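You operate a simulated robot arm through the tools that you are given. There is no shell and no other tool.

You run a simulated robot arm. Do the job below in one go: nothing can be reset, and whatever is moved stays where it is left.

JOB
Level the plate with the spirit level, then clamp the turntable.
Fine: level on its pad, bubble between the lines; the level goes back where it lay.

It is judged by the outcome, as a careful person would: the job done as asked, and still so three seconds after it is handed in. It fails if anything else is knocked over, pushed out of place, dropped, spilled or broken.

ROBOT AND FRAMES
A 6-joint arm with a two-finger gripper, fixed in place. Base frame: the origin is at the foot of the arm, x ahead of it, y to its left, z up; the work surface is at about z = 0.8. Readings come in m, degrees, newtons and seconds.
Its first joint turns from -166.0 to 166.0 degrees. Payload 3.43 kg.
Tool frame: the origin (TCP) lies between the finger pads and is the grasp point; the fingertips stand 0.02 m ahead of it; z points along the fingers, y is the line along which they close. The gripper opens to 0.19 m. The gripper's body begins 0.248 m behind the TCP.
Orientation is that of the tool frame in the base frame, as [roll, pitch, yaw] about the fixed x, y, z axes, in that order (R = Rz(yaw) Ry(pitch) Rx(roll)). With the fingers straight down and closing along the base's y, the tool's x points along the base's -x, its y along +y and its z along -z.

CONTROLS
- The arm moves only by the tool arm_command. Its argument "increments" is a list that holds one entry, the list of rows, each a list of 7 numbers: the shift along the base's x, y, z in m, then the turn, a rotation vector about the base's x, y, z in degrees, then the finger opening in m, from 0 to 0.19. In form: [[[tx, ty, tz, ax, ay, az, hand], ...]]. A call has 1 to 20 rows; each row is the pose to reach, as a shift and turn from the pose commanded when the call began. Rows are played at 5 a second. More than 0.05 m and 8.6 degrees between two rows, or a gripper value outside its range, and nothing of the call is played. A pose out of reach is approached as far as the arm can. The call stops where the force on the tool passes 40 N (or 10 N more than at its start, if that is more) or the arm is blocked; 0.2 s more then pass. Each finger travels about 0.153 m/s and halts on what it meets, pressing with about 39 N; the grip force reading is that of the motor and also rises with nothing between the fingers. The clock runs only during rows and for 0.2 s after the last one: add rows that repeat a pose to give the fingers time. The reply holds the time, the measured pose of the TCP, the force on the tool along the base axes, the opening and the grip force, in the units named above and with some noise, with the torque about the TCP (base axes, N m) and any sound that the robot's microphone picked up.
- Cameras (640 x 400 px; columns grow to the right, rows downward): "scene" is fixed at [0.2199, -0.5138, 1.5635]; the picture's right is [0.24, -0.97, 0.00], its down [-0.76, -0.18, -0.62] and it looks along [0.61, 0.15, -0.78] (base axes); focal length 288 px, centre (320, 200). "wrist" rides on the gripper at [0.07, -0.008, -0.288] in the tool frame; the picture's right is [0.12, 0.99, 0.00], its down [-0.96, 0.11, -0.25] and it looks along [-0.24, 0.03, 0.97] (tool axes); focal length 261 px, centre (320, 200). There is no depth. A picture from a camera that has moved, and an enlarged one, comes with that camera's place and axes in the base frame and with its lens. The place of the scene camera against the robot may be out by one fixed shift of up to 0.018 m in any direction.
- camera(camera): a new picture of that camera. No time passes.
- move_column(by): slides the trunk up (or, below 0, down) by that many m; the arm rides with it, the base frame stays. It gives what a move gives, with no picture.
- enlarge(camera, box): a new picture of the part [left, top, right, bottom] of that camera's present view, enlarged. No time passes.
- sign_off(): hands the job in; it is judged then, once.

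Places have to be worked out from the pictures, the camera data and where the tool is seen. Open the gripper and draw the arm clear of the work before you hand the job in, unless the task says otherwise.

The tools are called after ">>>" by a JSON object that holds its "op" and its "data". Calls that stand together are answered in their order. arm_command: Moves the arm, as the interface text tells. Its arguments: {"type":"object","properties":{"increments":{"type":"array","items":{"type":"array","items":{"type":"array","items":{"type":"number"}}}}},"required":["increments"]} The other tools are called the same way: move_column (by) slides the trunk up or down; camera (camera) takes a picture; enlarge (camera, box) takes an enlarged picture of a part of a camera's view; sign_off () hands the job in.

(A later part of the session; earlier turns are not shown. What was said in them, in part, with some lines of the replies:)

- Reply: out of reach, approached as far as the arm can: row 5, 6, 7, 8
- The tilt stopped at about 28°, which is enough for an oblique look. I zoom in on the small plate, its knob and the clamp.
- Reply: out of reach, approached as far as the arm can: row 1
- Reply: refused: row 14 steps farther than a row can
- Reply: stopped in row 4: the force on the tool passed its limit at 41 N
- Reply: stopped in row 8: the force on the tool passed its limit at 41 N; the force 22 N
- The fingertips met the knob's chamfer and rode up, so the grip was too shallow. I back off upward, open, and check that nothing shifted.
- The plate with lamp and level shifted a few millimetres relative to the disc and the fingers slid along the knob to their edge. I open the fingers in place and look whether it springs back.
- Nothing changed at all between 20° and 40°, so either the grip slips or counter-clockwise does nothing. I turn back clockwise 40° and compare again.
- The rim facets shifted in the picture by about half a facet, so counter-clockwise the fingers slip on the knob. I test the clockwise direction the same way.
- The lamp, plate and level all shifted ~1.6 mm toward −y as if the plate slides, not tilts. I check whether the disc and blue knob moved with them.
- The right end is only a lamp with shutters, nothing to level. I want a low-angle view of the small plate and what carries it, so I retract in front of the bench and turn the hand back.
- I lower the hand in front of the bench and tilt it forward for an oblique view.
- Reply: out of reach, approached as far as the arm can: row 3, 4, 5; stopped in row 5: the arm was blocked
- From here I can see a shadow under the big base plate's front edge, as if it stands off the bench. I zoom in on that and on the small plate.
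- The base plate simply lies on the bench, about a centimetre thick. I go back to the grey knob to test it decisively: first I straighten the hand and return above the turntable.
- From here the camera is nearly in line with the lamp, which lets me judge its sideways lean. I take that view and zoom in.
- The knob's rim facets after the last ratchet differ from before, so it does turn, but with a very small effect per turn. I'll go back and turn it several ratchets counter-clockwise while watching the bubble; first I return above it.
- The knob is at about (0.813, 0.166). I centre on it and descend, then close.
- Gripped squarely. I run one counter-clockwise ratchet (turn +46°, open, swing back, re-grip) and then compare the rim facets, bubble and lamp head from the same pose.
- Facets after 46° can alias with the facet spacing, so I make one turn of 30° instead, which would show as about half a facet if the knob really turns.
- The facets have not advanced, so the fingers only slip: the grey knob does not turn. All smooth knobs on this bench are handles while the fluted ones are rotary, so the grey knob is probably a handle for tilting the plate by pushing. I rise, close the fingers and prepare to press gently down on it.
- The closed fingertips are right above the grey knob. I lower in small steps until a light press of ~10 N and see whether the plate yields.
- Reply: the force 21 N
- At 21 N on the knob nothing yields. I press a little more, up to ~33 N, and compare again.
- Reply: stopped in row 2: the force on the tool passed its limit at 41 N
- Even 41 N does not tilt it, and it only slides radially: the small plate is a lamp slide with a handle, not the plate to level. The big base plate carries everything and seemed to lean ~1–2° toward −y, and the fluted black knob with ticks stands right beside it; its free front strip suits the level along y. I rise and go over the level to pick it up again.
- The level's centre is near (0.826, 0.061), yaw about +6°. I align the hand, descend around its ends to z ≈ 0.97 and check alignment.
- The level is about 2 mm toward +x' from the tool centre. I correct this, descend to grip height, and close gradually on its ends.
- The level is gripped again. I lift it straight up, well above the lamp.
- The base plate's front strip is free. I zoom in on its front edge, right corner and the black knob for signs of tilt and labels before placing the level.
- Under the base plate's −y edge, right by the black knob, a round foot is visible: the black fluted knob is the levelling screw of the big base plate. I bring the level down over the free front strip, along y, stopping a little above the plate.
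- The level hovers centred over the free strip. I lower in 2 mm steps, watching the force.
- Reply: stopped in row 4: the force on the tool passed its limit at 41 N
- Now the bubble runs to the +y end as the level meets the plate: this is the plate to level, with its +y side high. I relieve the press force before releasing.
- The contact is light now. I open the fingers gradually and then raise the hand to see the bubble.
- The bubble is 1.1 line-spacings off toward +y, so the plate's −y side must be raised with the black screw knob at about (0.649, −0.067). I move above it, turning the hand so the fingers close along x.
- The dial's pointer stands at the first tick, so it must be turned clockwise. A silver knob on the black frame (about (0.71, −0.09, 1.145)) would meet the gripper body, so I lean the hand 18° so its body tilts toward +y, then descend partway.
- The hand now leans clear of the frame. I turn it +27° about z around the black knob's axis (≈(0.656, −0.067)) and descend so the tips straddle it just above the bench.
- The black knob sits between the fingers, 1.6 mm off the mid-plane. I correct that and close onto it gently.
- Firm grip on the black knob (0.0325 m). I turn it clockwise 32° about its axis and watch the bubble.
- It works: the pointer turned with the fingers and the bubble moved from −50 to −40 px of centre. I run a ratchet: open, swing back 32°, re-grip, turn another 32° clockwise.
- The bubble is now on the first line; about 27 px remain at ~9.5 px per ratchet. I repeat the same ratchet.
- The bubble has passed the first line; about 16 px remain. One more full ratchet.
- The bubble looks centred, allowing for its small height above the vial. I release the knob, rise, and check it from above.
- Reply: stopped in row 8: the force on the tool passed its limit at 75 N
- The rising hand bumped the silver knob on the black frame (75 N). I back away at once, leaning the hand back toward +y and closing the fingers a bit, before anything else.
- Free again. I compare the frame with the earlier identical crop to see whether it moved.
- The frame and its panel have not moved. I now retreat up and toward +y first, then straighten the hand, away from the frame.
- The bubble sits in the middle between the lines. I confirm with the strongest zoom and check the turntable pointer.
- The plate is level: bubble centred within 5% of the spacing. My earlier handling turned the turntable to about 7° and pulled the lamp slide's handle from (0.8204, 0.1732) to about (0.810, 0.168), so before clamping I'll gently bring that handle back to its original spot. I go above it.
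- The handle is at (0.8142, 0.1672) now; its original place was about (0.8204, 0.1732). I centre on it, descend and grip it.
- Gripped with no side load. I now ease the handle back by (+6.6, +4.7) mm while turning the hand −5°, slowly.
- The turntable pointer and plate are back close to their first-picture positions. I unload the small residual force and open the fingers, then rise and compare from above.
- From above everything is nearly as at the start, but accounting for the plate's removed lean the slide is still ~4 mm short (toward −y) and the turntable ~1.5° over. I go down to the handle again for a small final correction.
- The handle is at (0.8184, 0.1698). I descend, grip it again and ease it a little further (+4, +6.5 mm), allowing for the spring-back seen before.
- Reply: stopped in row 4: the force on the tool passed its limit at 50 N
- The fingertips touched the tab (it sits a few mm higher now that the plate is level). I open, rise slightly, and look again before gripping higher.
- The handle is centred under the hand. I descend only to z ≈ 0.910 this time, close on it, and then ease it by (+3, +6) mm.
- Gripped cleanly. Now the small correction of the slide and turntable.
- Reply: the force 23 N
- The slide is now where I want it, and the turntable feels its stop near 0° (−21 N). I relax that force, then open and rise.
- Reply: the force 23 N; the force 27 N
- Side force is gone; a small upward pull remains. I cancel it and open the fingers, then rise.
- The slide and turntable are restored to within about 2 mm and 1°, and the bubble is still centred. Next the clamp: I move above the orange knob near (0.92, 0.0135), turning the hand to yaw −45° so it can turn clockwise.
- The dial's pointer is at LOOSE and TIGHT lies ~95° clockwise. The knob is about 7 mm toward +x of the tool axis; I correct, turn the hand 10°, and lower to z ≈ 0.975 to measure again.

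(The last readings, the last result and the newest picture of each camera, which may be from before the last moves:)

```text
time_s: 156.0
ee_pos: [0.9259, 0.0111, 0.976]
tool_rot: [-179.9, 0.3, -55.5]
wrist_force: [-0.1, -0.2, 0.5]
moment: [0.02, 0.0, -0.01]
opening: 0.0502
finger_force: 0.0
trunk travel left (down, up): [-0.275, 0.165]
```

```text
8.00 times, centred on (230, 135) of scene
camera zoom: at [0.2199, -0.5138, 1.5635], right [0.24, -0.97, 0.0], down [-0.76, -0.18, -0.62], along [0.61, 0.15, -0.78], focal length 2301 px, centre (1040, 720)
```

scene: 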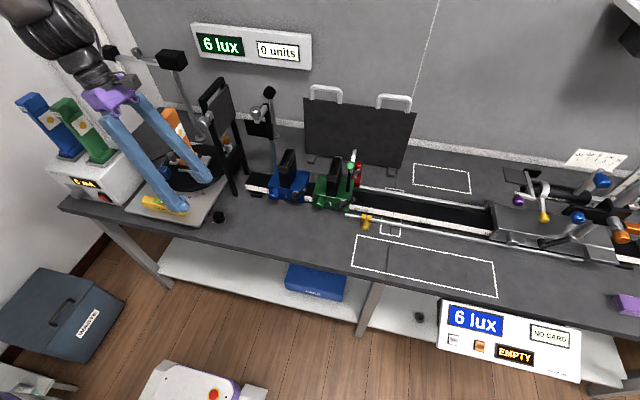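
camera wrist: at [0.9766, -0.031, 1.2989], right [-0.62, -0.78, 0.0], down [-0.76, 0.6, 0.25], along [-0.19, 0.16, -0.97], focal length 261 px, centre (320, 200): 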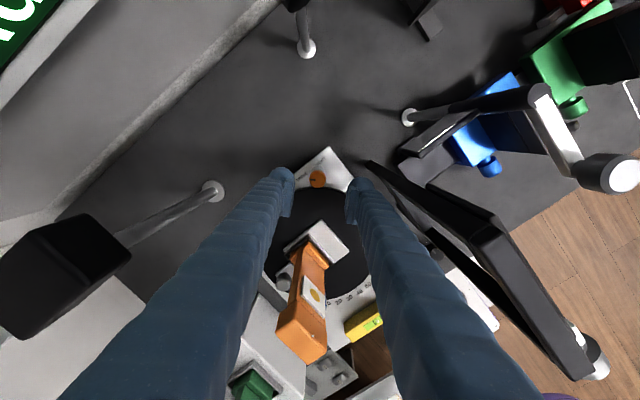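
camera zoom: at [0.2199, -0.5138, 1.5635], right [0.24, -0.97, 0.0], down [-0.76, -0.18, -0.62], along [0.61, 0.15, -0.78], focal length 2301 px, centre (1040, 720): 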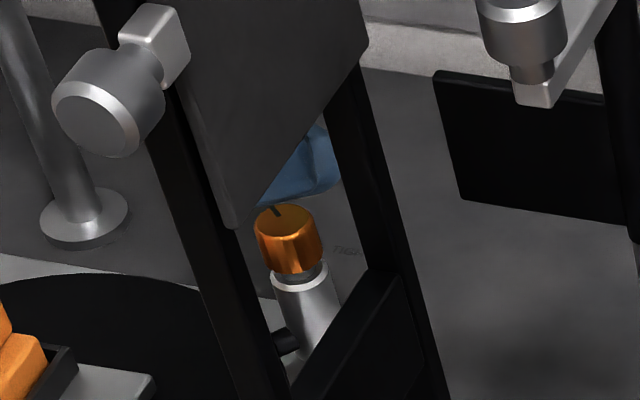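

The knob is centred in the closing direction. I lower to z ≈ 0.912 in small steps and look again.

>>> {"op": "arm_command", "data": {"increments": [[[0, 0, -0.02, 0, 0, 0, 0.046], [0, 0, -0.04, 0, 0, 0, 0.046], [0, 0, -0.055, 0, 0, 0, 0.046], [0, 0, -0.0635, 0, 0, 0, 0.046], [0, 0, -0.0635, 0, 0, 0, 0.046]]]}}

>>> {"op": "enlarge", "data": {"camera": "wrist", "box": [260, 140, 380, 240]}}

>>> {"op": "enlarge", "data": {"camera": "scene", "box": [200, 110, 260, 160]}}

```text
time_s: 157.2
ee_pos: [0.9275, 0.0108, 0.913]
tool_rot: [-179.8, 0.2, -55.5]
wrist_force: [1.1, 0.2, 0.3]
moment: [-0.02, -0.01, 0.0]
opening: 0.0462
finger_force: 0.0
trunk travel left (down, up): [-0.275, 0.165]
```

```text
4.00 times, centred on (320, 190) of wrist
camera zoom: at [0.9746, -0.0422, 1.1991], right [-0.75, -0.66, 0.0], down [-0.64, 0.73, 0.25], along [-0.16, 0.19, -0.97], focal length 1043 px, centre (320, 240)
```

zoom: 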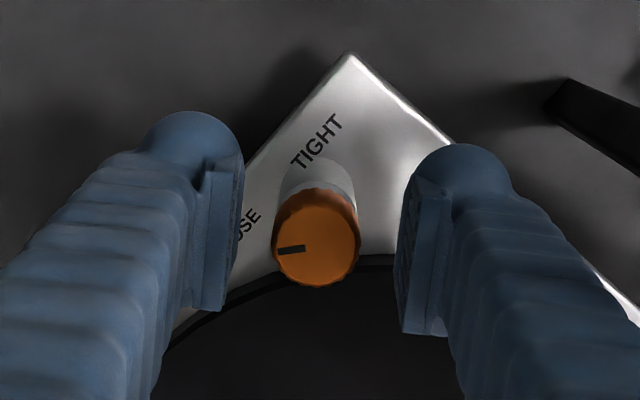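

```text
8.00 times, centred on (230, 135) of scene
camera zoom: at [0.2199, -0.5138, 1.5635], right [0.24, -0.97, 0.0], down [-0.76, -0.18, -0.62], along [0.61, 0.15, -0.78], focal length 2301 px, centre (1040, 720)
```

zoom: 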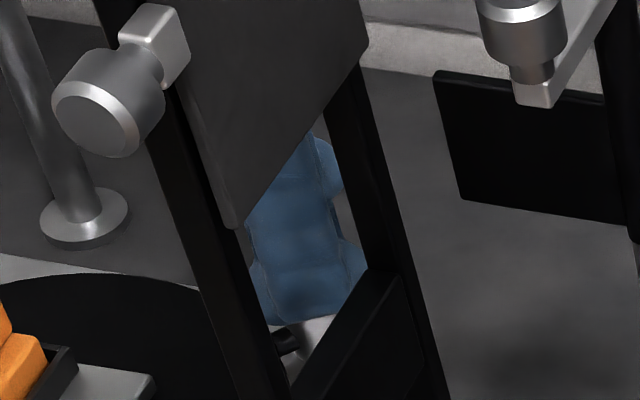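

The knob is well between the pads. I close onto it.

>>> {"op": "arm_command", "data": {"increments": [[[0, 0, 0, 0, 0, 0, 0.038], [0, 0, 0, 0, 0, 0, 0.033], [0, 0, 0, 0, 0, 0, 0.03], [0, 0, 0, 0, 0, 0, 0.028], [0, 0, 0, 0, 0, 0, 0.025], [0, 0, 0, 0, 0, 0, 0.02], [0, 0, 0, 0, 0, 0, 0.02]]]}}

>>> {"op": "enlarge", "data": {"camera": "wrist", "box": [260, 140, 380, 240]}}

```text
time_s: 158.8
ee_pos: [0.9281, 0.0125, 0.9114]
tool_rot: [-179.8, 0.2, -55.5]
wrist_force: [4.0, 2.2, -0.1]
moment: [0.03, 0.0, 0.03]
opening: 0.0245
finger_force: 45.2
trunk travel left (down, up): [-0.275, 0.165]
```

```text
4.00 times, centred on (320, 190) of wrist
camera zoom: at [0.975, -0.0418, 1.199], right [-0.75, -0.66, 0.0], down [-0.64, 0.73, 0.25], along [-0.16, 0.19, -0.97], focal length 1043 px, centre (320, 240)
```

zoom: 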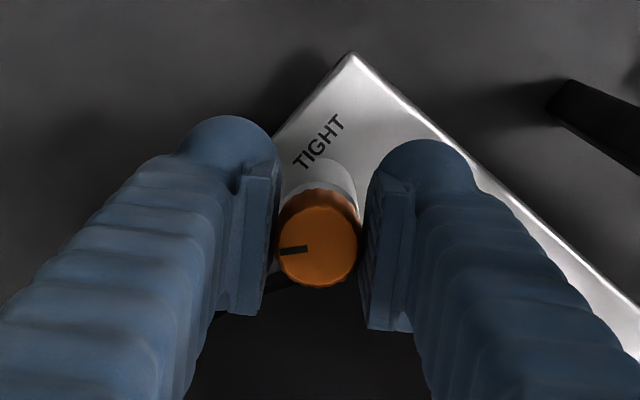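

Gripped. I turn it clockwise 40° first, watching the torque.

>>> {"op": "arm_command", "data": {"increments": [[[-0.0003, 0, 0, 0, 0, -8, 0.02], [-0.0006, -0.0001, 0, 0, 0, -16, 0.02], [-0.0009, -0.0002, 0, 0, 0, -24, 0.02], [-0.0012, -0.0002, 0, 0, 0, -32, 0.02], [-0.0015, -0.0003, 0, 0, 0, -40, 0.02], [-0.0015, -0.0003, 0, 0, 0, -40, 0.02]]]}}

>>> {"op": "enlarge", "data": {"camera": "wrist", "box": [260, 140, 380, 240]}}

```text
time_s: 160.2
ee_pos: [0.9251, 0.011, 0.9118]
tool_rot: [-179.9, 0.1, -95.6]
wrist_force: [-2.2, -3.6, -5.2]
moment: [-0.04, -0.01, 0.04]
opening: 0.0246
finger_force: 44.5
trunk travel left (down, up): [-0.275, 0.165]
```

```text
4.00 times, centred on (320, 190) of wrist
camera zoom: at [0.9268, -0.0597, 1.1991], right [-1.0, -0.02, 0.0], down [-0.02, 0.97, 0.25], along [0.0, 0.25, -0.97], focal length 1043 px, centre (320, 240)
```

zoom: 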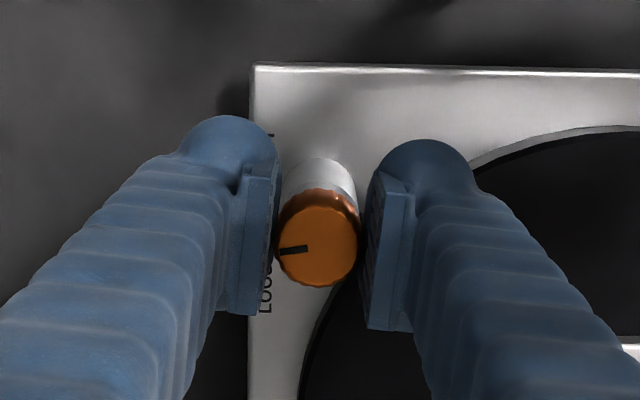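

The knob follows freely. I continue clockwise another 44° toward TIGHT.

>>> {"op": "arm_command", "data": {"increments": [[[-0.0003, 0.0001, 0, 0, 0, -8, 0.02], [-0.0006, 0.0002, 0, 0, 0, -16, 0.02], [-0.0009, 0.0004, 0, 0, 0, -24, 0.02], [-0.0012, 0.0006, 0, 0, 0, -32, 0.02], [-0.0014, 0.0008, 0, 0, 0, -40, 0.02], [-0.0015, 0.0009, 0, 0, 0, -44, 0.02], [-0.0015, 0.0009, 0, 0, 0, -44, 0.02]]]}}

>>> {"op": "enlarge", "data": {"camera": "wrist", "box": [260, 140, 380, 240]}}

>>> {"op": "enlarge", "data": {"camera": "scene", "box": [150, 140, 250, 200]}}

```text
time_s: 161.8
ee_pos: [0.9214, 0.0128, 0.9117]
tool_rot: [-179.9, 0.1, -139.5]
wrist_force: [-19.7, 5.6, -7.7]
moment: [-0.12, 0.33, 0.08]
opening: 0.0246
finger_force: 44.7
trunk travel left (down, up): [-0.275, 0.165]
```

```text
4.00 times, centred on (320, 190) of wrist
camera zoom: at [0.8745, -0.0386, 1.1993], right [-0.73, 0.68, 0.0], down [0.66, 0.71, 0.25], along [0.17, 0.18, -0.97], focal length 1043 px, centre (320, 240)
```

zoom: 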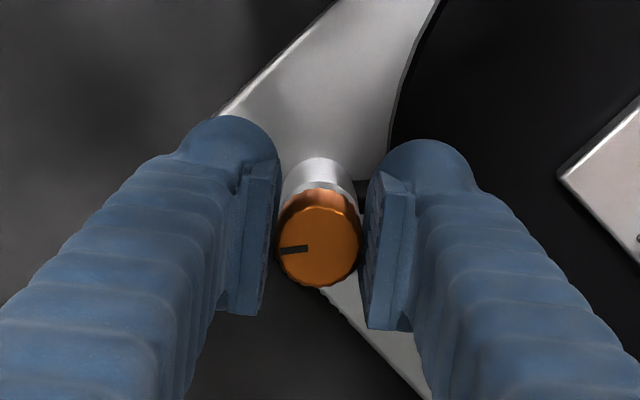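

```text
6.40 times, centred on (200, 170) of scene
camera zoom: at [0.2199, -0.5138, 1.5635], right [0.24, -0.97, 0.0], down [-0.76, -0.18, -0.62], along [0.61, 0.15, -0.78], focal length 1841 px, centre (1088, 392)
```

zoom: 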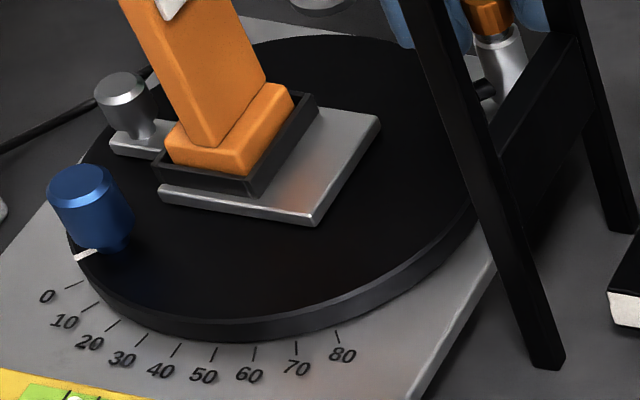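

Turned 84°, with some side force from my path. I ease sideways a bit and turn a further 14°, looking for the end stop.

>>> {"op": "arm_command", "data": {"increments": [[[-0.0012, 0.0002, 0, 0, 0, -4, 0.02], [-0.002, 0.0004, 0, 0, 0, -9, 0.02], [-0.002, 0.0005, 0, 0, 0, -14, 0.02], [-0.002, 0.0005, 0, 0, 0, -14, 0.02]]]}}

>>> {"op": "enlarge", "data": {"camera": "wrist", "box": [260, 140, 380, 240]}}

```text
time_s: 162.8
ee_pos: [0.9204, 0.0137, 0.9112]
tool_rot: [-179.9, 0.1, -153.5]
wrist_force: [-12.0, 5.2, -16.2]
moment: [0.22, -0.33, 0.02]
opening: 0.0246
finger_force: 44.9
trunk travel left (down, up): [-0.275, 0.165]
```

```text
4.00 times, centred on (320, 190) of wrist
camera zoom: at [0.8625, -0.0243, 1.1993], right [-0.55, 0.84, 0.0], down [0.81, 0.53, 0.25], along [0.21, 0.13, -0.97], focal length 1043 px, centre (320, 240)
```

zoom: 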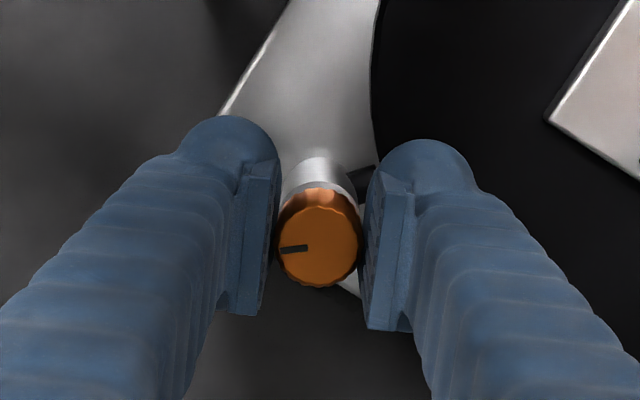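

Still no end stop at 98° and the pointer is past the TIGHT lettering's middle. I turn on another 16° to feel for the stop.

>>> {"op": "arm_command", "data": {"increments": [[[-0.0008, 0.0002, 0, 0, 0, -6, 0.02], [-0.0014, 0.0004, 0, 0, 0, -11, 0.02], [-0.0016, 0.0005, 0, 0, 0, -16, 0.02], [-0.0016, 0.0005, 0, 0, 0, -16, 0.02]]]}}

>>> {"op": "enlarge", "data": {"camera": "wrist", "box": [260, 140, 380, 240]}}

>>> {"op": "enlarge", "data": {"camera": "scene", "box": [200, 110, 260, 160]}}

```text
time_s: 163.8
ee_pos: [0.9207, 0.0153, 0.9137]
tool_rot: [-179.8, 0.3, -169.5]
wrist_force: [-2.1, 12.9, -5.6]
moment: [0.12, 0.16, 0.05]
opening: 0.0247
finger_force: 45.4
trunk travel left (down, up): [-0.275, 0.165]
```

```text
4.00 times, centred on (320, 190) of wrist
camera zoom: at [0.8531, -0.0051, 1.2009], right [-0.3, 0.95, 0.0], down [0.92, 0.29, 0.25], along [0.24, 0.07, -0.97], focal length 1043 px, centre (320, 240)
```

zoom: 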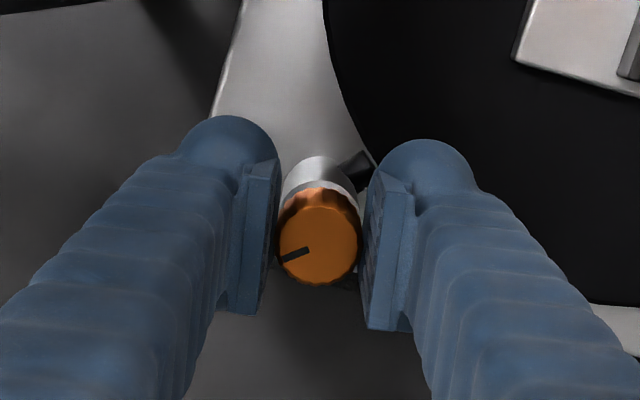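

```text
8.00 times, centred on (230, 135) of scene
camera zoom: at [0.2199, -0.5138, 1.5635], right [0.24, -0.97, 0.0], down [-0.76, -0.18, -0.62], along [0.61, 0.15, -0.78], focal length 2301 px, centre (1040, 720)
```

zoom: 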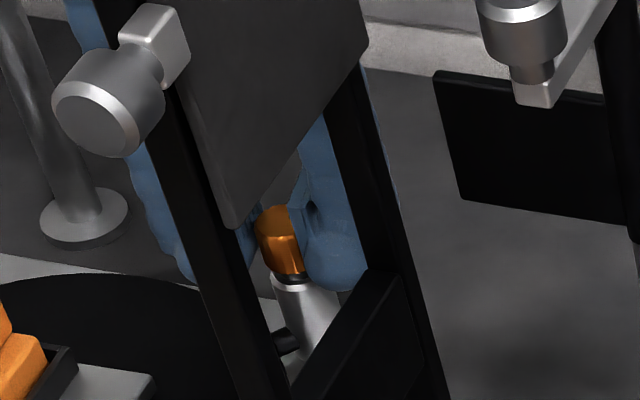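

The fingers slipped on while the knob stayed put with its pointer at TIGHT, so the clamp is at its end stop. I open the fingers slightly, swing the hand back without gripping, then rise.

>>> {"op": "arm_command", "data": {"increments": [[[0, 0, 0, 0, 0, 0, 0.028], [0, 0, 0, 0, 0, 0, 0.034], [0, 0, 0, 0, 0, 0, 0.036], [0.0008, -0.0002, 0, 0, 0, 8, 0.036], [0.0016, -0.0004, 0, 0, 0, 16, 0.036], [0.0024, -0.0006, 0, 0, 0, 24, 0.036], [0.003, -0.0008, 0, 0, 0, 32, 0.036], [0.0036, -0.001, 0, 0, 0, 40, 0.036], [0.0042, -0.0012, 0, 0, 0, 48, 0.036], [0.0048, -0.0014, 0, 0, 0, 56, 0.036], [0.005, -0.0015, 0, 0, 0, 64, 0.036], [0.005, -0.0015, 0.02, 0, 0, 64, 0.036], [0.005, -0.0015, 0.05, 0, 0, 64, 0.036]]]}}

>>> {"op": "enlarge", "data": {"camera": "wrist", "box": [260, 130, 380, 230]}}

>>> {"op": "enlarge", "data": {"camera": "scene", "box": [140, 60, 280, 200]}}

```text
time_s: 166.6
ee_pos: [0.9242, 0.0112, 0.9638]
tool_rot: [-179.9, 0.1, -105.5]
wrist_force: [-0.3, 0.6, -0.1]
moment: [0.01, -0.05, 0.02]
opening: 0.0359
finger_force: 0.0
trunk travel left (down, up): [-0.275, 0.165]
```

```text
4.00 times, centred on (320, 180) of wrist
camera zoom: at [0.9134, -0.0585, 1.252], right [-0.99, 0.15, 0.0], down [0.14, 0.96, 0.25], along [0.04, 0.25, -0.97], focal length 1043 px, centre (320, 280)
```

zoom: 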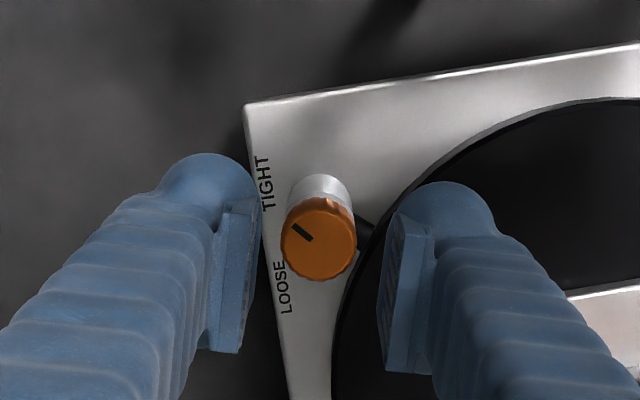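

```text
2.86 times, centred on (210, 130) of scene
camera zoom: at [0.2199, -0.5138, 1.5635], right [0.24, -0.97, 0.0], down [-0.76, -0.18, -0.62], along [0.61, 0.15, -0.78], focal length 822 px, centre (634, 400)
```

zoom: 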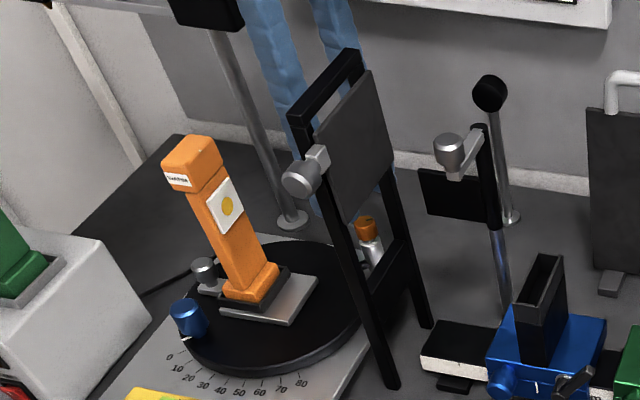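

The pointer now shows TIGHT and the frame is untouched. I rise and return above the spirit level to re-check the bubble.

>>> {"op": "arm_command", "data": {"increments": [[[0, 0, 0.05, 0, 0, 0, 0.036], [0, 0, 0.1, 0, 0, 0, 0.036], [0, 0, 0.15, 0, 0, 0, 0.036], [0, 0, 0.2, 0, 0, 0, 0.036], [0, 0, 0.25, 0, 0, 0, 0.05], [-0.03, 0.015, 0.26, 0, 0, -6, 0.06], [-0.06, 0.03, 0.26, 0, 0, -12, 0.08], [-0.09, 0.045, 0.26, 0, 0, -18, 0.1], [-0.12, 0.06, 0.26, 0, 0, -24, 0.12], [-0.15, 0.07, 0.26, 0, 0, -30, 0.14], [-0.18, 0.08, 0.26, 0, 0, -37, 0.16], [-0.21, 0.085, 0.25, 0, 0, -44, 0.18], [-0.24, 0.088, 0.23, 0, 0, -51, 0.18], [-0.265, 0.088, 0.21, 0, 0, -58, 0.18], [-0.285, 0.088, 0.18, 0, 0, -65, 0.18], [-0.29, 0.088, 0.14, 0, 0, -72, 0.18], [-0.29, 0.088, 0.1, 0, 0, -74.5, 0.18], [-0.29, 0.088, 0.06, 0, 0, -74.5, 0.18], [-0.29, 0.088, 0.05, 0, 0, -74.5, 0.18]]]}}

>>> {"op": "camera", "data": {"camera": "wrist"}}

>>> {"op": "enlarge", "data": {"camera": "wrist", "box": [270, 150, 370, 220]}}

>>> {"op": "enlarge", "data": {"camera": "wrist", "box": [303, 170, 337, 190]}}

```text
time_s: 170.6
ee_pos: [0.6344, 0.0987, 1.0131]
tool_rot: [-179.8, 0.2, 180.0]
wrist_force: [0.2, 0.0, -0.2]
moment: [-0.01, 0.02, 0.01]
opening: 0.1796
finger_force: 0.1
trunk travel left (down, up): [-0.275, 0.165]
```

```text
taken
camera wrist: at [0.5645, 0.093, 1.3006], right [-0.12, 0.99, 0.0], down [0.96, 0.12, 0.25], along [0.25, 0.03, -0.97], focal length 261 px, centre (320, 200)
```

wrist: 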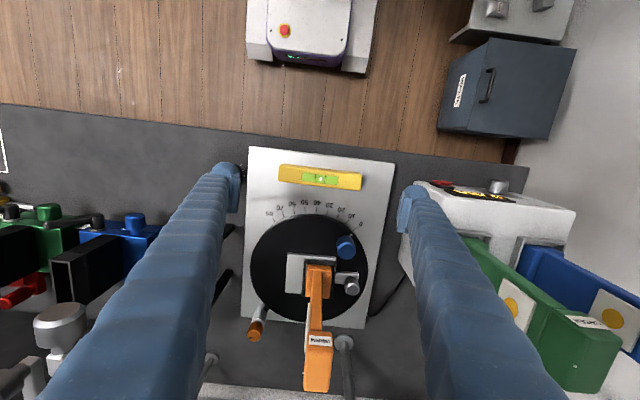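

```text
5.71 times, centred on (320, 185) of wrist
camera zoom: at [0.5645, 0.093, 1.3006], right [-0.12, 0.99, 0.0], down [0.96, 0.12, 0.25], along [0.25, 0.03, -0.97], focal length 1489 px, centre (320, 286)
```

zoom: 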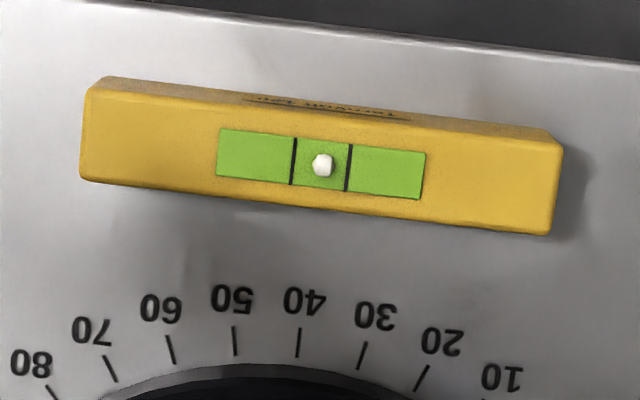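

```text
16.00 times, centred on (320, 180) of wrist
camera zoom: at [0.5645, 0.093, 1.3006], right [-0.12, 0.99, 0.0], down [0.96, 0.12, 0.25], along [0.25, 0.03, -0.97], focal length 4170 px, centre (320, 520)
```

zoom: 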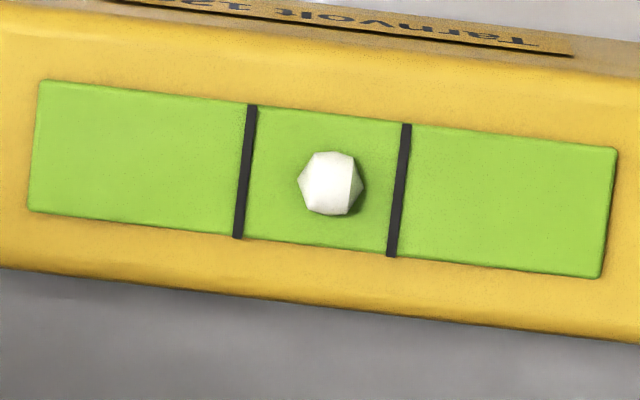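

The bubble is still centred (+5% of the spacing) with the clamp tight. Now I fetch the level: I lower around its ends to z ≈ 0.90 and check alignment.

>>> {"op": "arm_command", "data": {"increments": [[[0.001, 0, -0.03, 0, -0.2, 0, 0.18], [0.002, 0, -0.06, 0, -0.2, 0, 0.18], [0.002, 0, -0.09, 0, -0.2, 0, 0.18], [0.002, 0, -0.11, 0, -0.2, 0, 0.18], [0.002, 0, -0.11, 0, -0.2, 0, 0.18]]]}}

>>> {"op": "enlarge", "data": {"camera": "wrist", "box": [220, 140, 420, 240]}}

>>> {"op": "enlarge", "data": {"camera": "scene", "box": [110, 150, 250, 240]}}

```text
time_s: 171.8
ee_pos: [0.6369, 0.1014, 0.9014]
tool_rot: [-179.8, 0.2, -180.0]
wrist_force: [-0.1, 0.3, 0.2]
moment: [-0.02, -0.01, -0.02]
opening: 0.1799
finger_force: 0.1
trunk travel left (down, up): [-0.275, 0.165]
```

```text
3.20 times, centred on (320, 190) of wrist
camera zoom: at [0.5657, 0.0942, 1.1887], right [-0.12, 0.99, 0.0], down [0.96, 0.12, 0.25], along [0.25, 0.03, -0.97], focal length 834 px, centre (320, 232)
```

zoom: 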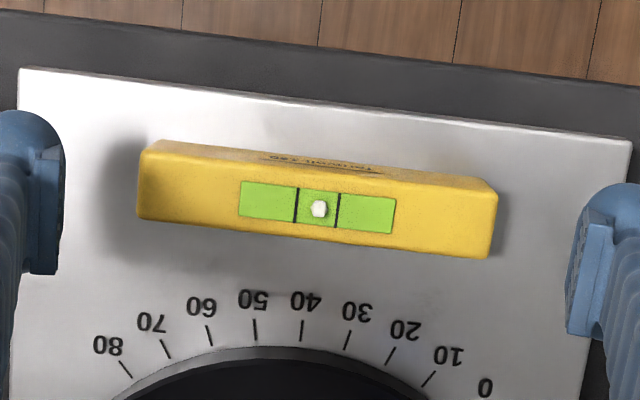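

```text
4.44 times, centred on (180, 195) of scene
camera zoom: at [0.2199, -0.5138, 1.5635], right [0.24, -0.97, 0.0], down [-0.76, -0.18, -0.62], along [0.61, 0.15, -0.78], focal length 1278 px, centre (942, 222)
```

zoom: 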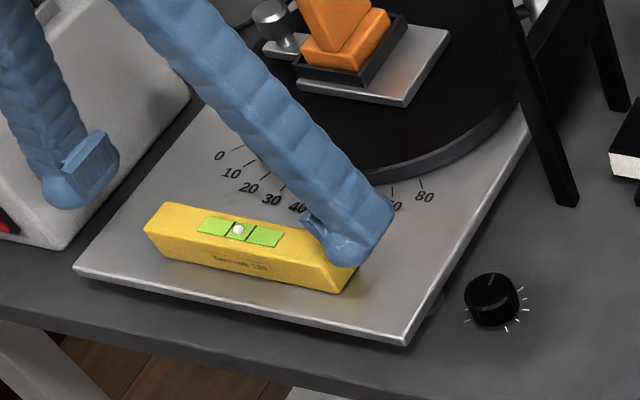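

Alignment is within 1 mm. I descend to z ≈ 0.870 and close gradually on the level's ends.

>>> {"op": "arm_command", "data": {"increments": [[[0.0008, -0.0008, -0.015, 0, 0, 0, 0.18], [0.0008, -0.0008, -0.025, 0, 0, 0, 0.18], [0.0008, -0.0008, -0.0307, 0, 0, 0, 0.18], [0.0008, -0.0008, -0.0307, 0, 0, 0, 0.165], [0.0008, -0.0008, -0.0307, 0, 0, 0, 0.155], [0.0008, -0.0008, -0.0307, 0, 0, 0, 0.148], [0.0008, -0.0008, -0.0307, 0, 0, 0, 0.144], [0.0008, -0.0008, -0.0307, 0, 0, 0, 0.141], [0.0008, -0.0008, -0.0307, 0, 0, 0, 0.137], [0.0008, -0.0008, -0.0307, 0, 0, 0, 0.13], [0.0008, -0.0008, -0.0307, 0, 0, 0, 0.13]]]}}

>>> {"op": "enlarge", "data": {"camera": "wrist", "box": [235, 150, 405, 250]}}

>>> {"op": "enlarge", "data": {"camera": "scene", "box": [130, 180, 210, 230]}}

```text
time_s: 174.2
ee_pos: [0.6371, 0.0991, 0.87]
tool_rot: [-179.7, 0.3, -180.0]
wrist_force: [0.0, -0.5, 2.0]
moment: [-0.06, 0.06, 0.03]
opening: 0.139
finger_force: 39.0
trunk travel left (down, up): [-0.275, 0.165]
```

```text
3.76 times, centred on (320, 200) of wrist
camera zoom: at [0.5664, 0.0926, 1.1581], right [-0.12, 0.99, 0.0], down [0.96, 0.12, 0.25], along [0.25, 0.03, -0.97], focal length 981 px, centre (320, 200)
```

zoom: 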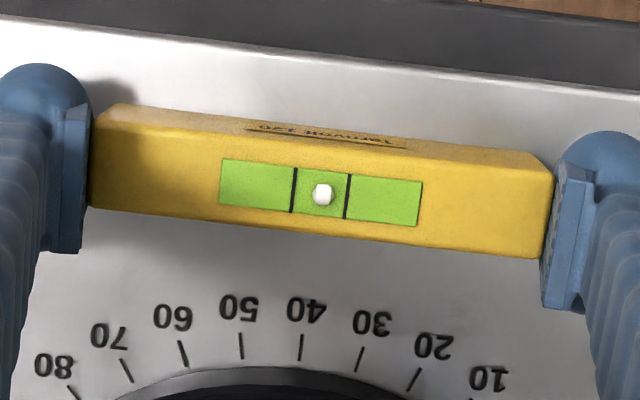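

```text
8.00 times, centred on (170, 205) of scene
camera zoom: at [0.2199, -0.5138, 1.5635], right [0.24, -0.97, 0.0], down [-0.76, -0.18, -0.62], along [0.61, 0.15, -0.78], focal length 2301 px, centre (1520, 160)
```

zoom: 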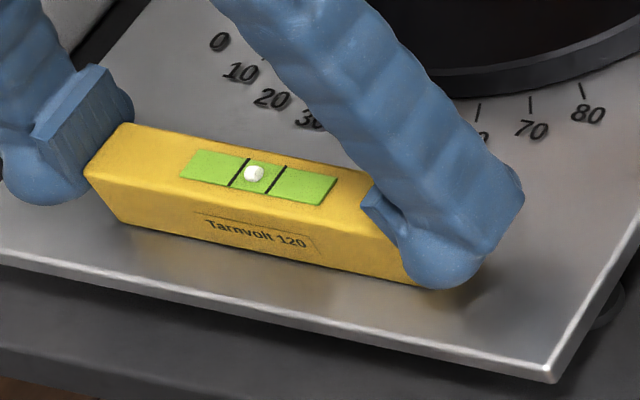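

Gripped. I lift the level straight up, then carry it at z ≈ 1.22 along x ≈ 0.60 back toward its marked area.

>>> {"op": "arm_command", "data": {"increments": [[[0, 0, 0.01, 0, 0, 0, 0.13], [0, 0, 0.04, 0, 0, 0, 0.13], [0, 0, 0.08, 0, 0, 0, 0.13], [0, 0, 0.12, 0, 0, 0, 0.13], [0, 0, 0.16, 0, 0, 0, 0.13], [0, 0, 0.2, 0, 0, 0, 0.13], [0, 0, 0.24, 0, 0, 0, 0.13], [-0.01, 0, 0.28, 0, 0, 0, 0.13], [-0.025, 0, 0.32, 0, 0, 0, 0.13], [-0.037, -0.02, 0.35, 0, 0, 0, 0.13], [-0.037, -0.06, 0.35, 0, 0, 0, 0.13], [-0.037, -0.105, 0.35, 0, 0, 0, 0.13], [-0.037, -0.15, 0.35, 0, 0, 0, 0.13], [-0.037, -0.195, 0.35, 0, 0, 0, 0.13], [-0.037, -0.24, 0.35, 0, 0, 0, 0.13], [-0.037, -0.285, 0.35, 0, 0, 0, 0.13], [-0.037, -0.33, 0.35, 0, 0, 0, 0.13], [-0.03, -0.375, 0.35, 0, 0, 0, 0.13], [-0.02, -0.42, 0.35, 0, 0, 0, 0.13], [-0.01, -0.46, 0.35, 0, 0, 0, 0.13]]]}}

>>> {"op": "arm_command", "data": {"increments": [[[0.005, -0.045, 0, 0, 0, 0, 0.13], [0.01, -0.09, 0, 0, 0, 0, 0.13], [0.013, -0.135, 0, 0, 0, 0.2, 0.13], [0.0135, -0.18, 0, 0.2, -0.2, 0.4, 0.13], [0.0135, -0.22, 0, 0.3, -0.3, 0.5, 0.13], [0.0135, -0.255, -0.03, 0.3, -0.3, 0.5, 0.13], [0.0135, -0.26, -0.07, 0.3, -0.3, 0.5, 0.13], [0.0135, -0.26, -0.11, 0.3, -0.3, 0.5, 0.13], [0.0135, -0.26, -0.15, 0.3, -0.3, 0.5, 0.13], [0.0135, -0.26, -0.19, 0.3, -0.3, 0.5, 0.13], [0.0135, -0.26, -0.23, 0.3, -0.3, 0.5, 0.13], [0.0135, -0.26, -0.26, 0.3, -0.3, 0.5, 0.13], [0.0135, -0.26, -0.26, 0.3, -0.3, 0.5, 0.13]]]}}

>>> {"op": "camera", "data": {"camera": "wrist"}}

>>> {"op": "camera", "data": {"camera": "scene"}}

```text
time_s: 178.4
ee_pos: [0.6283, -0.3625, 1.2209]
tool_rot: [-179.7, 0.3, 180.0]
wrist_force: [0.3, -1.7, -1.2]
moment: [0.11, -0.01, 0.02]
opening: 0.1388
finger_force: 39.1
trunk travel left (down, up): [-0.275, 0.165]
```

```text
time_s: 181.2
ee_pos: [0.6413, -0.6196, 0.9608]
tool_rot: [179.8, 0.6, -179.4]
wrist_force: [0.5, -0.2, -1.1]
moment: [0.04, 0.02, 0.01]
opening: 0.1389
finger_force: 38.7
trunk travel left (down, up): [-0.275, 0.165]
```

```text
taken
camera wrist: at [0.569, -0.6291, 1.2481], right [-0.13, 0.99, 0.0], down [0.96, 0.12, 0.26], along [0.26, 0.03, -0.97], focal length 261 px, centre (320, 200)
```

wrist: 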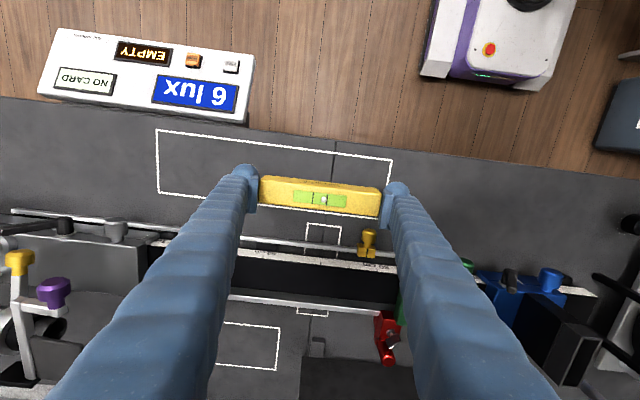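

```text
taken
```

scene: 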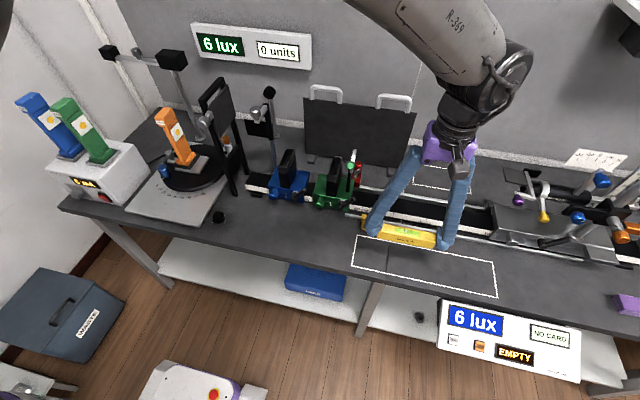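

I correct the small hand tilt, align to the original pick position (x ≈ 0.641, y ≈ −0.620), and lower to just above the bench.

>>> {"op": "arm_command", "data": {"increments": [[[-0.0004, 0.0002, -0.02, -0.1, 0.3, 0, 0.13], [-0.0007, 0.0004, -0.05, -0.2, 0.6, 0, 0.13], [-0.0007, 0.0004, -0.08, -0.2, 0.6, 0, 0.13], [-0.0007, 0.0004, -0.105, -0.2, 0.6, 0, 0.13], [-0.0007, 0.0004, -0.118, -0.2, 0.6, 0, 0.13], [-0.0007, 0.0004, -0.118, -0.2, 0.6, 0, 0.13]]]}}

>>> {"op": "enlarge", "data": {"camera": "scene", "box": [340, 200, 500, 290]}}

>>> {"op": "camera", "data": {"camera": "wrist"}}

```text
time_s: 182.6
ee_pos: [0.6398, -0.6198, 0.8425]
tool_rot: [-179.8, 0.0, -179.5]
wrist_force: [0.1, 0.3, -0.7]
moment: [0.0, 0.01, -0.01]
opening: 0.1393
finger_force: 39.2
trunk travel left (down, up): [-0.275, 0.165]
```

```text
4.00 times, centred on (420, 245) of scene
camera zoom: at [0.2199, -0.5138, 1.5635], right [0.24, -0.97, 0.0], down [-0.76, -0.18, -0.62], along [0.61, 0.15, -0.78], focal length 1150 px, centre (-80, 20)
```

zoom: 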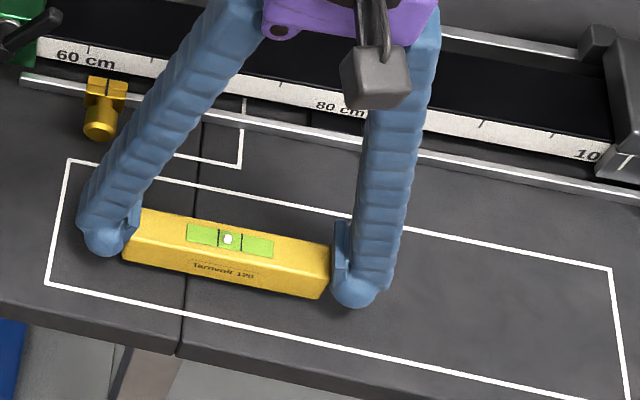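

```text
taken
camera wrist: at [0.5711, -0.628, 1.1302], right [-0.13, 0.99, 0.0], down [0.96, 0.12, 0.25], along [0.25, 0.03, -0.97], focal length 261 px, centre (320, 200)
```

wrist: 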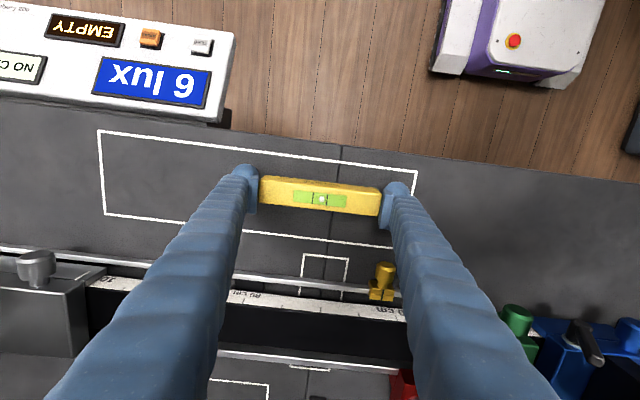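

Positioned over the original spot. I lower in 2 mm steps, feeling for the bench.

>>> {"op": "arm_command", "data": {"increments": [[[0, 0, -0.003, 0, 0, 0, 0.13], [0, 0, -0.006, 0, 0, 0, 0.13], [0, 0, -0.0075, 0, 0, 0, 0.13], [0, 0, -0.0075, 0, 0, 0, 0.13]]]}}

```text
time_s: 183.6
ee_pos: [0.6387, -0.6211, 0.8358]
tool_rot: [-179.8, 0.0, -179.5]
wrist_force: [-0.3, -0.6, -1.1]
moment: [0.0, 0.02, 0.01]
opening: 0.1392
finger_force: 39.2
trunk travel left (down, up): [-0.275, 0.165]
```

>>> {"op": "arm_command", "data": {"increments": [[[0, 0, -0.001, 0, 0, 0, 0.13], [0, 0, -0.002, 0, 0, 0, 0.13], [0, 0, -0.0025, 0, 0, 0, 0.13]]]}}

>>> {"op": "enlarge", "data": {"camera": "scene", "box": [360, 240, 430, 280]}}

```text
time_s: 184.4
ee_pos: [0.6406, -0.6221, 0.833]
tool_rot: [-179.9, 0.0, -179.4]
wrist_force: [0.8, 0.2, -1.8]
moment: [0.01, -0.01, 0.01]
opening: 0.1389
finger_force: 39.1
trunk travel left (down, up): [-0.275, 0.165]
```

```text
9.14 times, centred on (395, 260) of scene
camera zoom: at [0.2199, -0.5138, 1.5635], right [0.24, -0.97, 0.0], down [-0.76, -0.18, -0.62], along [0.61, 0.15, -0.78], focal length 2630 px, centre (-366, -349)
```

zoom: 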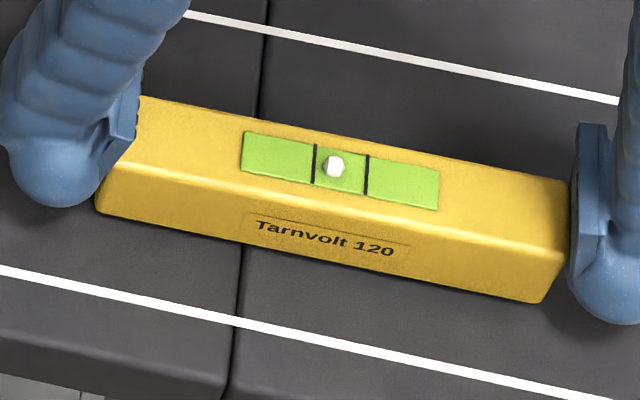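

Compared with the first picture the level is ~1.8 mm toward −y and ~1.6 mm above the bench. I shift it back and lower the rest.

>>> {"op": "arm_command", "data": {"increments": [[[0, 0.0018, 0, 0, 0, 0, 0.13], [0, 0.0018, -0.001, 0, 0, 0, 0.13], [0, 0.0018, -0.0015, 0, 0, 0, 0.13], [0, 0.0018, -0.0015, 0, 0, 0, 0.13]]]}}

>>> {"op": "enlarge", "data": {"camera": "scene", "box": [360, 240, 430, 280]}}

```text
time_s: 185.4
ee_pos: [0.6406, -0.6193, 0.8324]
tool_rot: [-179.8, 0.0, -179.5]
wrist_force: [-0.2, 0.2, -1.0]
moment: [-0.01, 0.03, -0.03]
opening: 0.1389
finger_force: 39.0
trunk travel left (down, up): [-0.275, 0.165]
```

```text
9.14 times, centred on (395, 260) of scene
camera zoom: at [0.2199, -0.5138, 1.5635], right [0.24, -0.97, 0.0], down [-0.76, -0.18, -0.62], along [0.61, 0.15, -0.78], focal length 2630 px, centre (-366, -349)
```

zoom: 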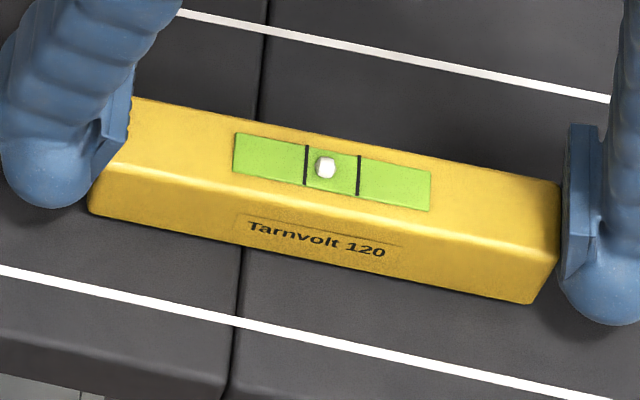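

Now it matches the first picture within half a millimetre. I lower the last bit until contact.

>>> {"op": "arm_command", "data": {"increments": [[[0, 0, -0.0007, 0, 0, 0, 0.13], [0, 0, -0.0014, 0, 0, 0, 0.13], [0, 0, -0.0014, 0, 0, 0, 0.13]]]}}

```text
time_s: 186.2
ee_pos: [0.6409, -0.6182, 0.8316]
tool_rot: [-179.8, 0.0, -179.4]
wrist_force: [0.3, 0.6, 0.4]
moment: [-0.16, -0.04, 0.03]
opening: 0.1388
finger_force: 38.9
trunk travel left (down, up): [-0.275, 0.165]
```

The bench now carries the level. I open the fingers gradually.

>>> {"op": "arm_command", "data": {"increments": [[[0, 0, 0, 0, 0, 0, 0.14], [0, 0, 0, 0, 0, 0, 0.145], [0, 0, 0, 0, 0, 0, 0.15], [0, 0, 0, 0, 0, 0, 0.16], [0, 0, 0, 0, 0, 0, 0.175], [0, 0, 0, 0, 0, 0, 0.19], [0, 0, 0.01, 0, 0, 0, 0.19], [0, 0, 0.04, 0, 0, 0, 0.19], [0, 0, 0.08, 0, 0, 0, 0.19], [0, 0, 0.12, 0, 0, 0, 0.19], [0, 0, 0.16, 0, 0, 0, 0.19], [0, 0, 0.2, 0, 0, 0, 0.19], [0, 0, 0.24, 0, 0, 0, 0.19], [-0.02, 0.03, 0.28, 0, 0, 0, 0.19], [-0.04, 0.06, 0.3, 0, 0, 0, 0.19]]]}}

>>> {"op": "camera", "data": {"camera": "scene"}}

>>> {"op": "enlarge", "data": {"camera": "scene", "box": [360, 240, 430, 280]}}

>>> {"op": "enlarge", "data": {"camera": "scene", "box": [60, 80, 280, 240]}}

```text
refused: row 14 steps farther than a row can; nothing moved
```

```text
taken
```

scene: 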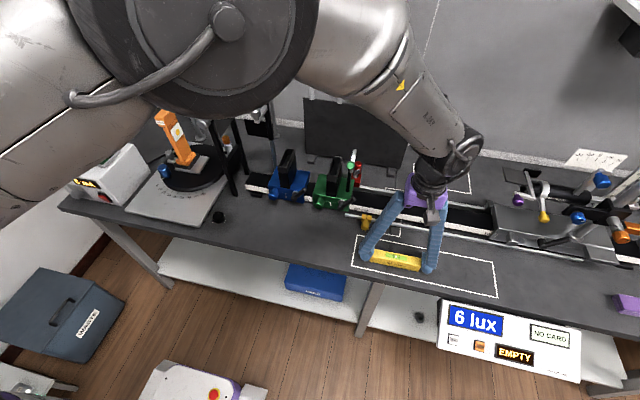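

```text
9.14 times, centred on (395, 260) of scene
camera zoom: at [0.2199, -0.5138, 1.5635], right [0.24, -0.97, 0.0], down [-0.76, -0.18, -0.62], along [0.61, 0.15, -0.78], focal length 2630 px, centre (-366, -349)
```

zoom: 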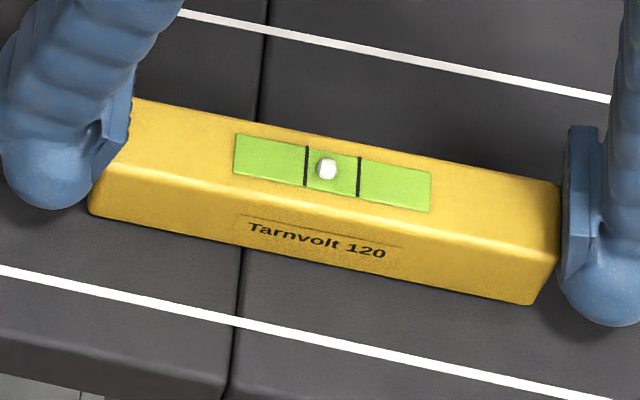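

```text
2.50 times, centred on (170, 160) of scene
camera zoom: at [0.2199, -0.5138, 1.5635], right [0.24, -0.97, 0.0], down [-0.76, -0.18, -0.62], along [0.61, 0.15, -0.78], focal length 719 px, centre (695, 300)
```

zoom: 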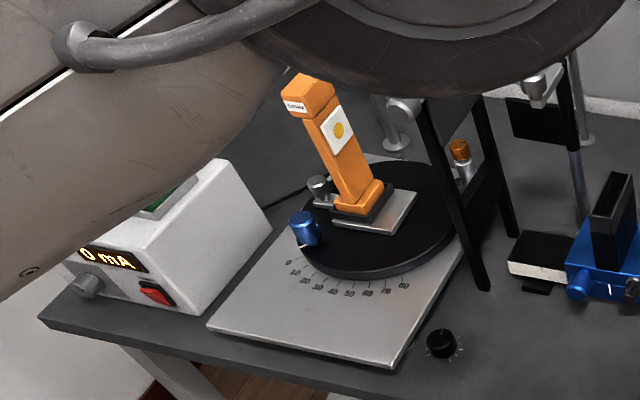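

That call was refused for one long step, so nothing moved; I resend the release and lift with shorter rows.

>>> {"op": "arm_command", "data": {"increments": [[[0, 0, 0, 0, 0, 0, 0.14], [0, 0, 0, 0, 0, 0, 0.145], [0, 0, 0, 0, 0, 0, 0.15], [0, 0, 0, 0, 0, 0, 0.16], [0, 0, 0, 0, 0, 0, 0.175], [0, 0, 0, 0, 0, 0, 0.19], [0, 0, 0.01, 0, 0, 0, 0.19], [0, 0, 0.04, 0, 0, 0, 0.19], [0, 0, 0.08, 0, 0, 0, 0.19], [0, 0, 0.12, 0, 0, 0, 0.19], [0, 0, 0.16, 0, 0, 0, 0.19], [0, 0, 0.2, 0, 0, 0, 0.19], [0, 0, 0.24, 0, 0, 0, 0.19], [0, 0, 0.28, 0, 0, 0, 0.19], [0, 0, 0.32, 0, 0, 0, 0.19]]]}}

>>> {"op": "camera", "data": {"camera": "scene"}}

>>> {"op": "enlarge", "data": {"camera": "scene", "box": [360, 240, 430, 280]}}

>>> {"op": "enlarge", "data": {"camera": "scene", "box": [60, 80, 280, 240]}}

```text
time_s: 189.4
ee_pos: [0.639, -0.6203, 1.1497]
tool_rot: [-179.9, 0.0, -179.5]
wrist_force: [-0.6, -1.0, 0.1]
moment: [-0.05, -0.02, 0.03]
opening: 0.19
finger_force: 0.1
trunk travel left (down, up): [-0.275, 0.165]
```

```text
taken
```

scene: 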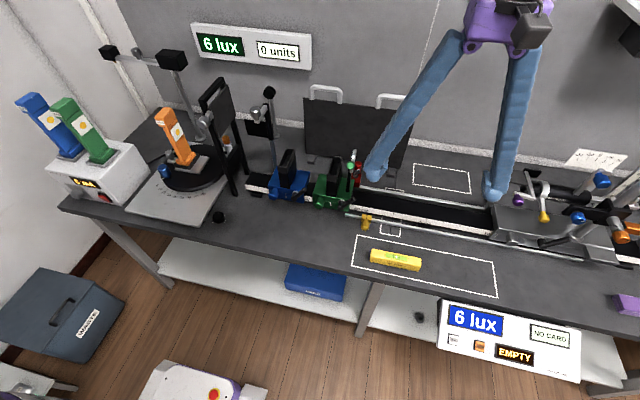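

```text
9.14 times, centred on (395, 260) of scene
camera zoom: at [0.2199, -0.5138, 1.5635], right [0.24, -0.97, 0.0], down [-0.76, -0.18, -0.62], along [0.61, 0.15, -0.78], focal length 2630 px, centre (-366, -349)
```

zoom: 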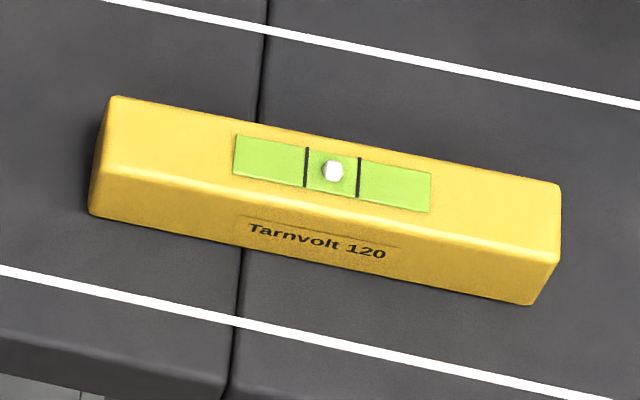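

```text
2.50 times, centred on (170, 160) of scene
camera zoom: at [0.2199, -0.5138, 1.5635], right [0.24, -0.97, 0.0], down [-0.76, -0.18, -0.62], along [0.61, 0.15, -0.78], focal length 719 px, centre (695, 300)
```

zoom: 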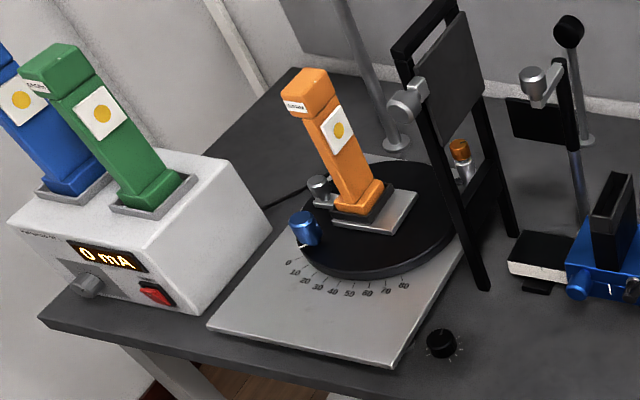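

The level lies exactly where it was, bubble centred, and the turntable side looks undisturbed. I draw the arm back to a clear pose, gripper open, and take a last look around.

>>> {"op": "arm_command", "data": {"increments": [[[-0.01, 0.035, 0.02, 0, 0, 0, 0.19], [-0.02, 0.07, 0.04, 0, 0, 0, 0.19], [-0.03, 0.11, 0.05, 0, 0, 0, 0.19], [-0.04, 0.15, 0.06, 0, 0, 0, 0.19], [-0.05, 0.19, 0.07, 0, 0, 0, 0.19], [-0.06, 0.23, 0.08, 0, 0, 0, 0.19], [-0.06, 0.23, 0.08, 0, 0, 0, 0.19]]]}}

>>> {"op": "camera", "data": {"camera": "scene"}}

>>> {"op": "enlarge", "data": {"camera": "scene", "box": [200, 110, 260, 160]}}

>>> {"op": "camera", "data": {"camera": "wrist"}}

```text
time_s: 191.0
ee_pos: [0.5804, -0.3899, 1.2296]
tool_rot: [-179.9, 0.0, -179.4]
wrist_force: [-1.1, 0.8, 0.3]
moment: [-0.12, 0.06, 0.03]
opening: 0.19
finger_force: 0.1
trunk travel left (down, up): [-0.275, 0.165]
```

```text
taken
```

scene: 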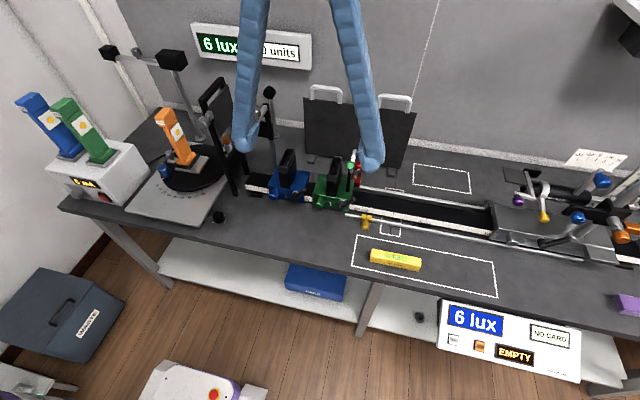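

```text
8.00 times, centred on (230, 135) of scene
camera zoom: at [0.2199, -0.5138, 1.5635], right [0.24, -0.97, 0.0], down [-0.76, -0.18, -0.62], along [0.61, 0.15, -0.78], focal length 2301 px, centre (1040, 720)
```

zoom: 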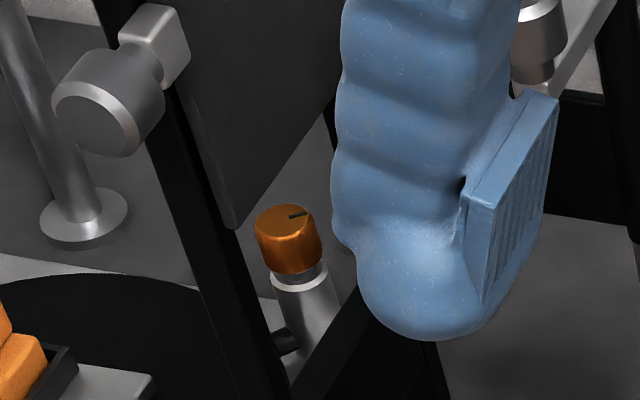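

```text
taken
camera wrist: at [0.5111, -0.3973, 1.5188], right [-0.13, 0.99, 0.0], down [0.96, 0.12, 0.25], along [0.24, 0.03, -0.97], focal length 261 px, centre (320, 200)
```

wrist: 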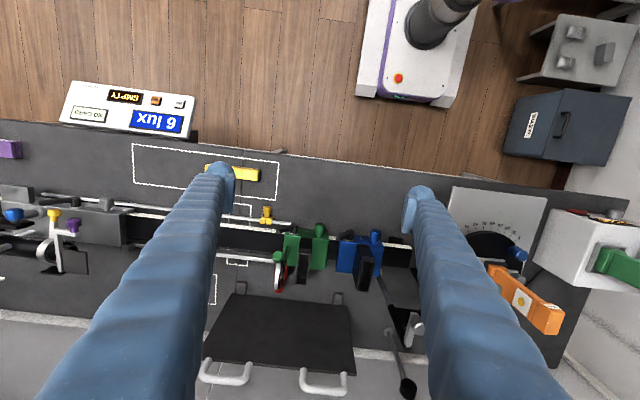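

The clamp's pointer is on TIGHT, the plate is level (the bubble sat between the lines with the clamp tight), and the level is back where it lay. The arm is clear with the gripper open, so I hand the job in.

>>> {"op": "sign_off", "data": {}}

```text
The job is handed in.
```

The plate is level and the turntable is clamped, and I've handed the job in. I did knock a few things along the way.

- **Level:** The plate is the big base plate with the angle scale. I turned the black knob beside it about 130° clockwise until the bubble sat between the lines. It was still there after I tightened the clamp, about 5% of the line spacing off centre.
- **Clamp:** The orange knob is turned to its end stop, with the pointer at TIGHT.
- **Spirit level:** It is back where it lay, within about half a millimetre of its position in the first picture.

Some things were disturbed:

- **Wrong part first:** I took the small lamp slide for the plate and worked its grey handle. That turned the turntable about 7° and pulled the slide several millimetres. I put both back before clamping, to about 1° and 2 mm by my estimate, not exactly.
- **Pressing:** Some presses reached the 40 N limit, on the lamp slide (with the level), its handle and the base plate.
- **Knocks:** The hand struck the silver knob on the black frame at about 75 N. The fingers also hit the slide's tab at about 50 N. Neither looked moved in the before-and-after pictures.
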